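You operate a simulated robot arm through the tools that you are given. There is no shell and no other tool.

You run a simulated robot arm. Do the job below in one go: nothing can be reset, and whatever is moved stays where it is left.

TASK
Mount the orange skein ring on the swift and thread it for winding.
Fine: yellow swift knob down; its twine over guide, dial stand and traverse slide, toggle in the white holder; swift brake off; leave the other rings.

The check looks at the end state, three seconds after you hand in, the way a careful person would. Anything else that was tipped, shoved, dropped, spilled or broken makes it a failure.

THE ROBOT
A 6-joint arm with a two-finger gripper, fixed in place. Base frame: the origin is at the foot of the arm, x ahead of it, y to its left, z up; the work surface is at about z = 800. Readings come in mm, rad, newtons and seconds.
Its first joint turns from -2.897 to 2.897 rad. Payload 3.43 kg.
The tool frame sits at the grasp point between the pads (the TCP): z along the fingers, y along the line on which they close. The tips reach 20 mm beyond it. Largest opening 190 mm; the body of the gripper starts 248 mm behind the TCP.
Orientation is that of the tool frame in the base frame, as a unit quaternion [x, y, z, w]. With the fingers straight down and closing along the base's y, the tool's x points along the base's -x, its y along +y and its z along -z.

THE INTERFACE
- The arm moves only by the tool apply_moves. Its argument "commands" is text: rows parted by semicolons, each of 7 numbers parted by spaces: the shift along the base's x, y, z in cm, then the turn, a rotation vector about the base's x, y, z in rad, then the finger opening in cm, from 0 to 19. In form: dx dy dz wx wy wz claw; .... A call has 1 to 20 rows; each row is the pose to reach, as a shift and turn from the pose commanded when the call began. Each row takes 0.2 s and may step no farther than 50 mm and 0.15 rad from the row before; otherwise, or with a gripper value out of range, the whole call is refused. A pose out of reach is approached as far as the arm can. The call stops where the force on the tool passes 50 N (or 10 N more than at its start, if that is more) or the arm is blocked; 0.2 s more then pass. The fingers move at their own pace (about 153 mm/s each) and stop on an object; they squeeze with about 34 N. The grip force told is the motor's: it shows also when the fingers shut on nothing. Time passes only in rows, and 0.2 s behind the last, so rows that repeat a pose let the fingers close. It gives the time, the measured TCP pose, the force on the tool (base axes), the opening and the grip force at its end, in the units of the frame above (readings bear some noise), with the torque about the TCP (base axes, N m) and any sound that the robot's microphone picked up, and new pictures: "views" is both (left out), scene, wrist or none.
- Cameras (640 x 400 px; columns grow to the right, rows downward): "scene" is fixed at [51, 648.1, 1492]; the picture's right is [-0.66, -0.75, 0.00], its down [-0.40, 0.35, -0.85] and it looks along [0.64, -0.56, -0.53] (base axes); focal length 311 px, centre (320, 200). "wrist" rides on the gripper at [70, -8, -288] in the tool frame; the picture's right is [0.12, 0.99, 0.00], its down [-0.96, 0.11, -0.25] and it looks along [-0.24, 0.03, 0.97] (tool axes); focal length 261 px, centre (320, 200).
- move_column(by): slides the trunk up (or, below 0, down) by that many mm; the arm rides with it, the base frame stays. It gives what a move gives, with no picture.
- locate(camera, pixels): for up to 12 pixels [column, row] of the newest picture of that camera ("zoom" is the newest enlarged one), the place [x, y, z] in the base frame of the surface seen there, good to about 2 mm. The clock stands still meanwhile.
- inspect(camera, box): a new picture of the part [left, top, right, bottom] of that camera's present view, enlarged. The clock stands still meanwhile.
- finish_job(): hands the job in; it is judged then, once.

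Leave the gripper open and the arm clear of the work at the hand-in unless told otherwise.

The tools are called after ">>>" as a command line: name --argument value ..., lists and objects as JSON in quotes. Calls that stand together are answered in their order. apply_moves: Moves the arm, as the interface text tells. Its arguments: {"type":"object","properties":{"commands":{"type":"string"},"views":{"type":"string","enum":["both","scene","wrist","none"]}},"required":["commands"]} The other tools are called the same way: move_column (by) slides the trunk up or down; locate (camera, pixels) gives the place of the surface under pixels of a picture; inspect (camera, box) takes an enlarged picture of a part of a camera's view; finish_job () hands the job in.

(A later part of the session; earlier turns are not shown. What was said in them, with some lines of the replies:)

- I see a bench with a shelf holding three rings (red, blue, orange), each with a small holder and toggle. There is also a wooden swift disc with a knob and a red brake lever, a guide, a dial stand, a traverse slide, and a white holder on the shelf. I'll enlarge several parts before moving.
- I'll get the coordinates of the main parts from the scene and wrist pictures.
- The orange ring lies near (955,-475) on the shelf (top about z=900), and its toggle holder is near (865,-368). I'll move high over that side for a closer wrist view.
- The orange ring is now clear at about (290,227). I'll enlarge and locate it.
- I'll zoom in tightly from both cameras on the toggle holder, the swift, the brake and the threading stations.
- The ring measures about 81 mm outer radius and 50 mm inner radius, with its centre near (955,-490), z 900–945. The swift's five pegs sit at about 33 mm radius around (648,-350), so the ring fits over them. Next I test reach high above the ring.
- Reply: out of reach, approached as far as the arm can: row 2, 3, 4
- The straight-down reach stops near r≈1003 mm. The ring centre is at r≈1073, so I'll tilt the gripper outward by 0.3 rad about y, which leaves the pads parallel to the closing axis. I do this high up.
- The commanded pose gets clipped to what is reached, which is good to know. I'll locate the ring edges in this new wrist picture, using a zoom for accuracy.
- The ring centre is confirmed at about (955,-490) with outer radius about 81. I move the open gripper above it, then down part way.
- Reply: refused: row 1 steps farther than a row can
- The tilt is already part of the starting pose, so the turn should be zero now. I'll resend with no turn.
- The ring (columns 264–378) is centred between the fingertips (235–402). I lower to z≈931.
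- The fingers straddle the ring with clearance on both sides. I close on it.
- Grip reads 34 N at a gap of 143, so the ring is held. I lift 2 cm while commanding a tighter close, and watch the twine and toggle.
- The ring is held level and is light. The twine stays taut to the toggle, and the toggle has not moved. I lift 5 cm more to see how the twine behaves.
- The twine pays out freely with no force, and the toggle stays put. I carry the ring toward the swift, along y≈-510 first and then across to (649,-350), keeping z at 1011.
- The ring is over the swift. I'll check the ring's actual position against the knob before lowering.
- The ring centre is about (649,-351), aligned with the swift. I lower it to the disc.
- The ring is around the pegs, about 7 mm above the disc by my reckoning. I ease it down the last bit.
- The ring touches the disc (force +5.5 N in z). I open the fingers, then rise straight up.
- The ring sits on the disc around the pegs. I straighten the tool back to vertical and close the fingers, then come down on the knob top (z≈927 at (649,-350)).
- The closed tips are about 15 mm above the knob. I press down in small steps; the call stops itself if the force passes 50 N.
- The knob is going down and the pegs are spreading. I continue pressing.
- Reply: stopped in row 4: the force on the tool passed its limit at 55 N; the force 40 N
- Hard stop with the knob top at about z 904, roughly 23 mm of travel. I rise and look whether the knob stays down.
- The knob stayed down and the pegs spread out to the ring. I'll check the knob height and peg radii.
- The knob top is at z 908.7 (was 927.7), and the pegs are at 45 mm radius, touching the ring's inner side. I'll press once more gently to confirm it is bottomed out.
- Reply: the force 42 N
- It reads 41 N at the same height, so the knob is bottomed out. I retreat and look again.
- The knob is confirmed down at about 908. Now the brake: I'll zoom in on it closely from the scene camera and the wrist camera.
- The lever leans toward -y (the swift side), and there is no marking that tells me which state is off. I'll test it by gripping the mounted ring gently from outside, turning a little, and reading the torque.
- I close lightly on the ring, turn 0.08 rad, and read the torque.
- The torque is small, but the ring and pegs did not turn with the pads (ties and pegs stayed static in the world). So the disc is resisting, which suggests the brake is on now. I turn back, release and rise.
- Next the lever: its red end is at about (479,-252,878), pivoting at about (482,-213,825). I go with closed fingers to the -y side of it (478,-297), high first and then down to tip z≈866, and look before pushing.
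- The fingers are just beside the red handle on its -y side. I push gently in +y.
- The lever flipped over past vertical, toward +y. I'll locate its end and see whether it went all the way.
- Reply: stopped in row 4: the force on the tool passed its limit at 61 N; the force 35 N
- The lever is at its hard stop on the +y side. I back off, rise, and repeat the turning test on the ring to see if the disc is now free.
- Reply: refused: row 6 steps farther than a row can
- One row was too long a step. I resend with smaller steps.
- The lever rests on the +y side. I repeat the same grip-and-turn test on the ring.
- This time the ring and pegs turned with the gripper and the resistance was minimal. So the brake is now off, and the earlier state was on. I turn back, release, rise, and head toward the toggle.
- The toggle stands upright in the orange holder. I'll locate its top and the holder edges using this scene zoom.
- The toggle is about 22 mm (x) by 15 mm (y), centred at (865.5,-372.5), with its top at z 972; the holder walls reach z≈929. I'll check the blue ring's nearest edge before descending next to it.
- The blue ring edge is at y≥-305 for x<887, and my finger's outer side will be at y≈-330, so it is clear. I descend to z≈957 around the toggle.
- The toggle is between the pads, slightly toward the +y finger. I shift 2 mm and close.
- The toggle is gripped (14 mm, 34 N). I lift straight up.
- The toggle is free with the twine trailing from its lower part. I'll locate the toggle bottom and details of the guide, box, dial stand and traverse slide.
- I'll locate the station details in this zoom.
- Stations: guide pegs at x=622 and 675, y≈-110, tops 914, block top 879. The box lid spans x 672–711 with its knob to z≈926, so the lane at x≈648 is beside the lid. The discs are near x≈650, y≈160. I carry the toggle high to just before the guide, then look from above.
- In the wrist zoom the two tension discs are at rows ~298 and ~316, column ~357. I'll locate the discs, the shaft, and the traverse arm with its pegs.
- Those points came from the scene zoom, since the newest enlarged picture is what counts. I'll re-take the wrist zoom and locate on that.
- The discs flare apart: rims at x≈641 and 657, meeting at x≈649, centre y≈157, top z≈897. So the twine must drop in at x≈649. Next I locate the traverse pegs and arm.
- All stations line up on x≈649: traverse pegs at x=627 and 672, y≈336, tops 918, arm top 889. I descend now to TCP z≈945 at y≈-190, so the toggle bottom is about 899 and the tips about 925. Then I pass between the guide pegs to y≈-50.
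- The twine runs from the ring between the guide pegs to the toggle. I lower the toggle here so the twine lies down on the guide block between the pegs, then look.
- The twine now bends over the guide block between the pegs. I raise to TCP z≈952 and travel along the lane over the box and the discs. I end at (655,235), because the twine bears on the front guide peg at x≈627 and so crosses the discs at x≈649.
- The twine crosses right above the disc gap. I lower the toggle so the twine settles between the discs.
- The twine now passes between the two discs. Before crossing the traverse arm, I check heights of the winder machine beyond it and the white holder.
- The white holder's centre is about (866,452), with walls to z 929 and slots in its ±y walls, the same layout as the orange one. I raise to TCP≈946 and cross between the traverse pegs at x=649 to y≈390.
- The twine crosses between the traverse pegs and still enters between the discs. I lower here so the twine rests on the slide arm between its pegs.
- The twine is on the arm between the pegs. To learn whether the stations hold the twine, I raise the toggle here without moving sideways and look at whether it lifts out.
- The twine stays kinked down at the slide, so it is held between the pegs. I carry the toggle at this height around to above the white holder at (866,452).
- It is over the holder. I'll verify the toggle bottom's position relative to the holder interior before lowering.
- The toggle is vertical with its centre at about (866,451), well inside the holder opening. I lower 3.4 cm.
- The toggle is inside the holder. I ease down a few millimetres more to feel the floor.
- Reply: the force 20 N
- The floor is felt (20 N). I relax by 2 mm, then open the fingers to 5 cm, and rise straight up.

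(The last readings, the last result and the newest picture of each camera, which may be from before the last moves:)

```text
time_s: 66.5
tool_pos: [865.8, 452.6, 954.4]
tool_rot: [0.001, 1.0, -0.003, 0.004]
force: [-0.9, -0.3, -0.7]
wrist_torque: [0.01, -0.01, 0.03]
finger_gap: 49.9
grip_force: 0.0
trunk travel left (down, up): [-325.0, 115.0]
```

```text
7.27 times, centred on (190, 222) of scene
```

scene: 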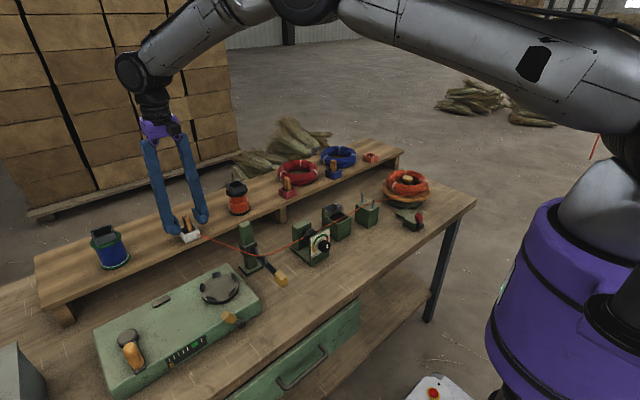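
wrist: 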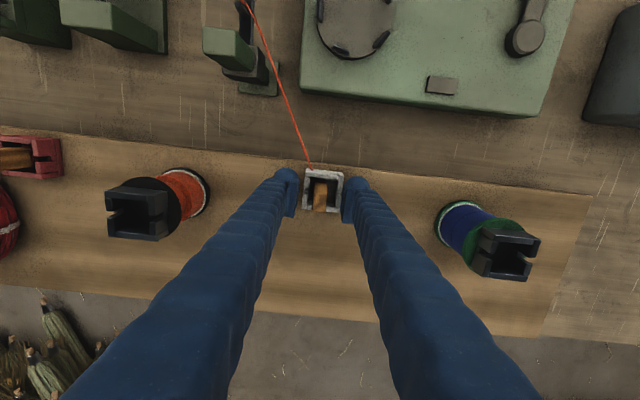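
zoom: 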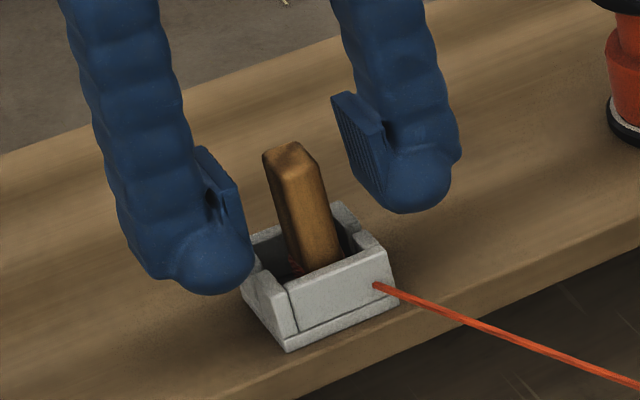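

The toggle stands in the white holder. I rise and withdraw high, opening the gripper.

>>> apply_moves --commands "0 0 3 0 0 0 5; 0 0 7 0 0 0 5; 0 0 11 0 0 0 5; 0 0 15.5 0 0 0 6; 0 0 19.5 0 0 0 10; -4 -1 21 0 0 0 14; -8 -3 21 0 0 0 19; -12 -5 21 0 0 0 19; -16 -7 21 0 0 0 19; -20 -9 21 0 0 0 19; -20 -9 21 0 0 0 19"

>>> inspect --camera "scene" --box '[150, 200, 310, 300]'

>>> inspect --camera "scene" --box '[290, 150, 450, 260]'

>>> inspect --camera "wrist" --box '[0, 50, 240, 250]'

>>> inspect --camera "wrist" --box '[200, 60, 420, 280]'

```text
time_s: 68.9
tool_pos: [667.3, 362.3, 1165.2]
tool_rot: [0.002, 1.0, -0.002, 0.004]
force: [0.2, 0.4, -0.2]
wrist_torque: [0.07, 0.07, -0.01]
finger_gap: 189.9
grip_force: 0.1
trunk travel left (down, up): [-325.0, 115.0]
```

scene: 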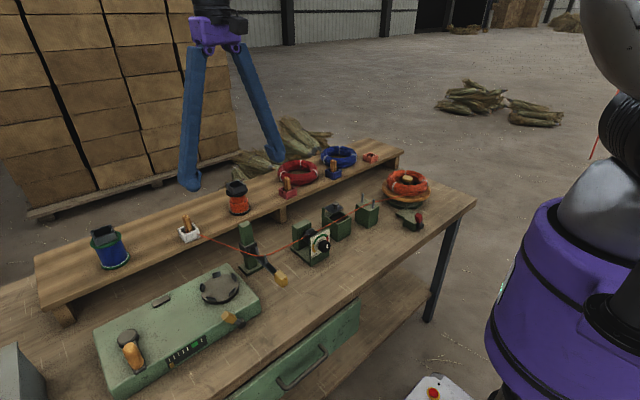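
wrist: 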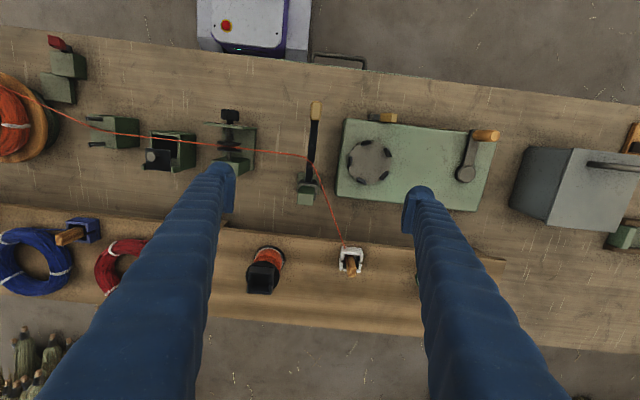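

```text
4.00 times, centred on (230, 250) of scene
```

zoom: 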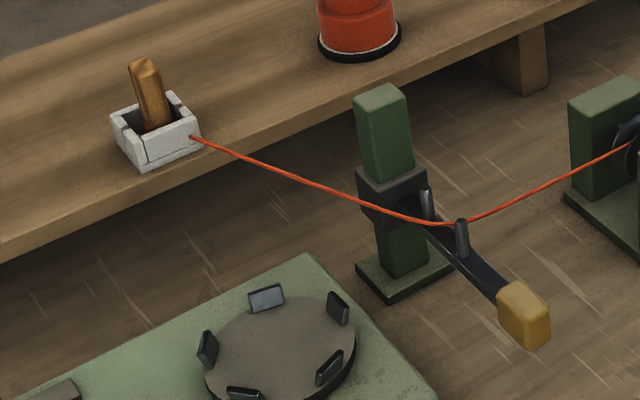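

```text
3.64 times, centred on (370, 205) of scene
```

zoom: 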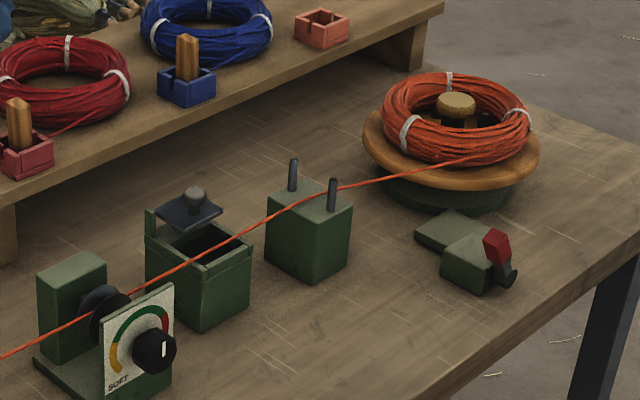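

```text
2.00 times, centred on (120, 150) of wrist
```

zoom: 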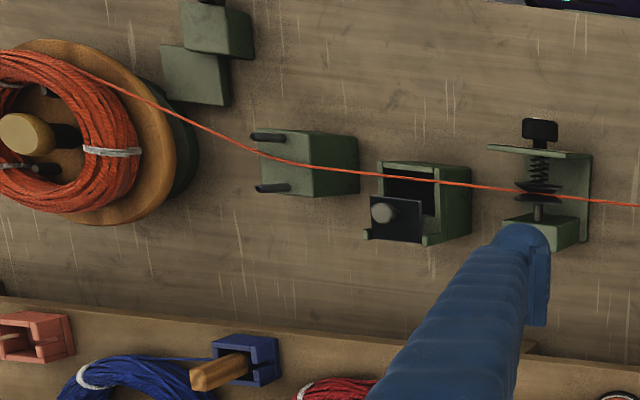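

```text
1.82 times, centred on (310, 170) of wrist
```

zoom: 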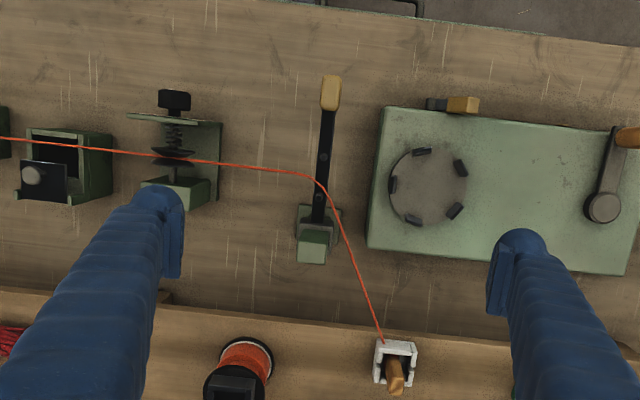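

Everything looks threaded. I'll take tight close-ups of the discs, the slide, the swift knob and the brake to make sure.

>>> inspect --camera "scene" --box '[298, 222, 333, 257]'

>>> inspect --camera "wrist" --box '[195, 100, 265, 180]'

>>> inspect --camera "scene" --box '[385, 160, 445, 225]'

>>> inspect --camera "scene" --box '[240, 235, 290, 290]'

>>> locate --camera "scene" --pixels '[[408, 178], [418, 216]]'

```text
11.43 times, centred on (316, 240) of scene
```

zoom: 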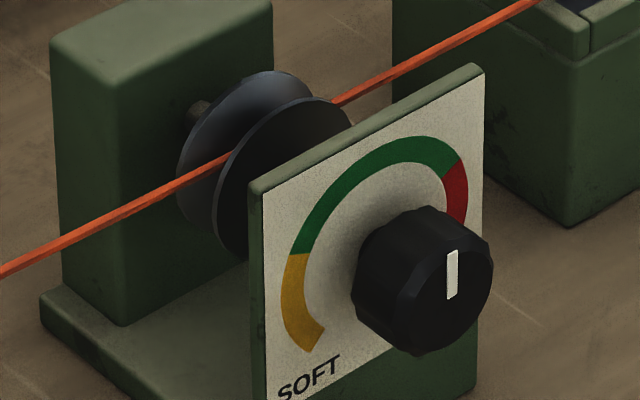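

```text
5.00 times, centred on (230, 140) of wrist
```

zoom: 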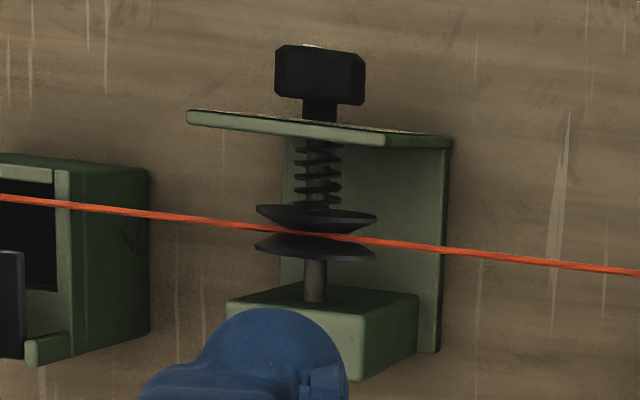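

```text
6.15 times, centred on (415, 192) of scene
```

zoom: 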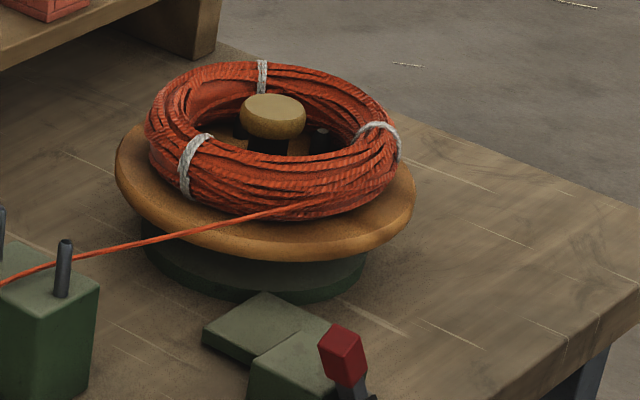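

```text
7.27 times, centred on (265, 262) of scene
```

zoom: 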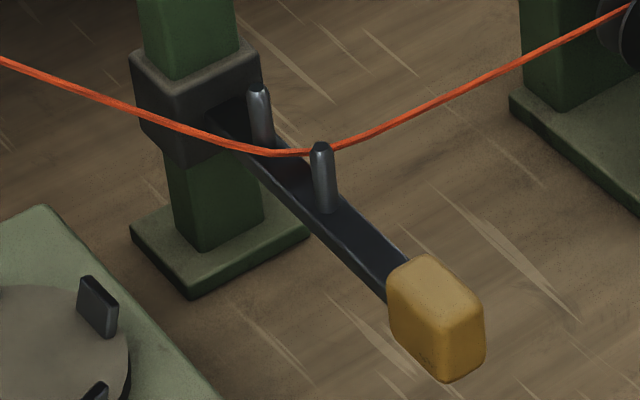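

```text
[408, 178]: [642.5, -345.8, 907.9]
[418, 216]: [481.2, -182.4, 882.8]
```

I'll check the twine's height at the slide and the guide between the pegs.

>>> locate --camera "zoom" --pixels '[[290, 153], [270, 153], [230, 142], [345, 146], [321, 145], [258, 88]]'

>>> inspect --camera "scene" --box '[345, 185, 395, 235]'

>>> inspect --camera "wrist" --box '[290, 90, 350, 210]'

```text
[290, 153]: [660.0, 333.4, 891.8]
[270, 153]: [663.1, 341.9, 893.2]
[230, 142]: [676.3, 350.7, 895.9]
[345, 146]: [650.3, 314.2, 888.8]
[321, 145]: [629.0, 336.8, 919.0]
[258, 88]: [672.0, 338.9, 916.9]
```

```text
8.00 times, centred on (370, 210) of scene
```

zoom: 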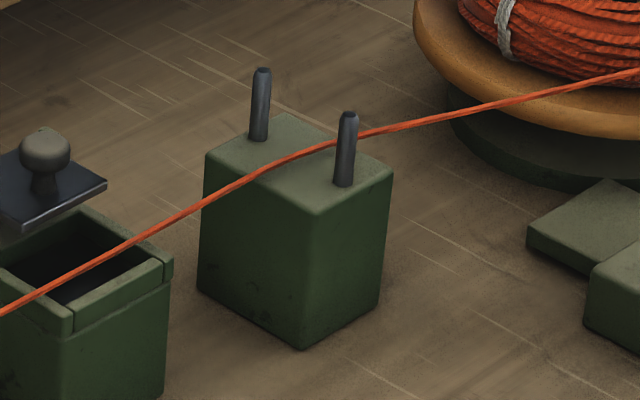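

```text
3.33 times, centred on (320, 150) of wrist
```

zoom: 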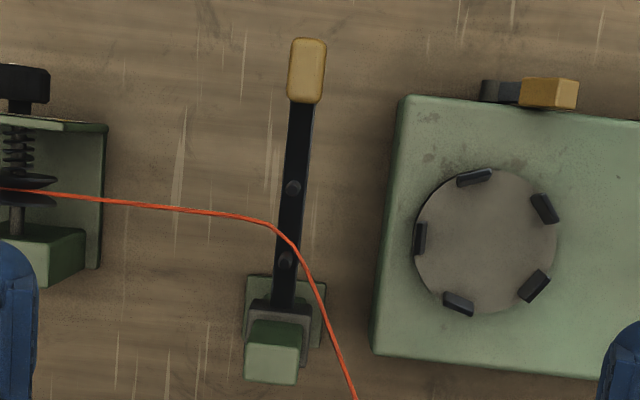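

All the checks hold:

- **Twine at the stations:** it lies on the guide block between the pegs, between the dial-stand discs, and on the slide arm between its pegs (z≈892).
- **Toggle:** it stands in the white holder.
- **Swift:** the knob is down (z≈908), and the brake lever is on the side where I found the disc turns freely.
- **Everything else:** the other rings were not touched, and the gripper is open and high above the work.

I hand in.

>>> finish_job

```text
The job is handed in.
```

The orange ring is mounted on the swift, the twine is threaded for winding, and the job is handed in. I have not seen the result of the check.

- **Ring and knob:** the ring sits on the disc with the pegs spread against its inner side. The yellow knob is pressed fully down, about 19 mm lower than at the start.
- **Brake:** the lever has no marking, so I tested it by gripping the ring and turning it slightly. The disc stayed put with the lever in its starting position and turned freely after I flipped it to the other side, so I left it there as off.
- **Twine:** it runs between the guide pegs, between the two dial-stand discs, and over the traverse slide between its pegs.
- **Toggle:** it stands upright in the white holder. The last stretch of twine crosses the holder's front wall instead of coming through a side slot.
- **Everything else:** I did not touch the blue or red rings. The gripper is open and high above the work.
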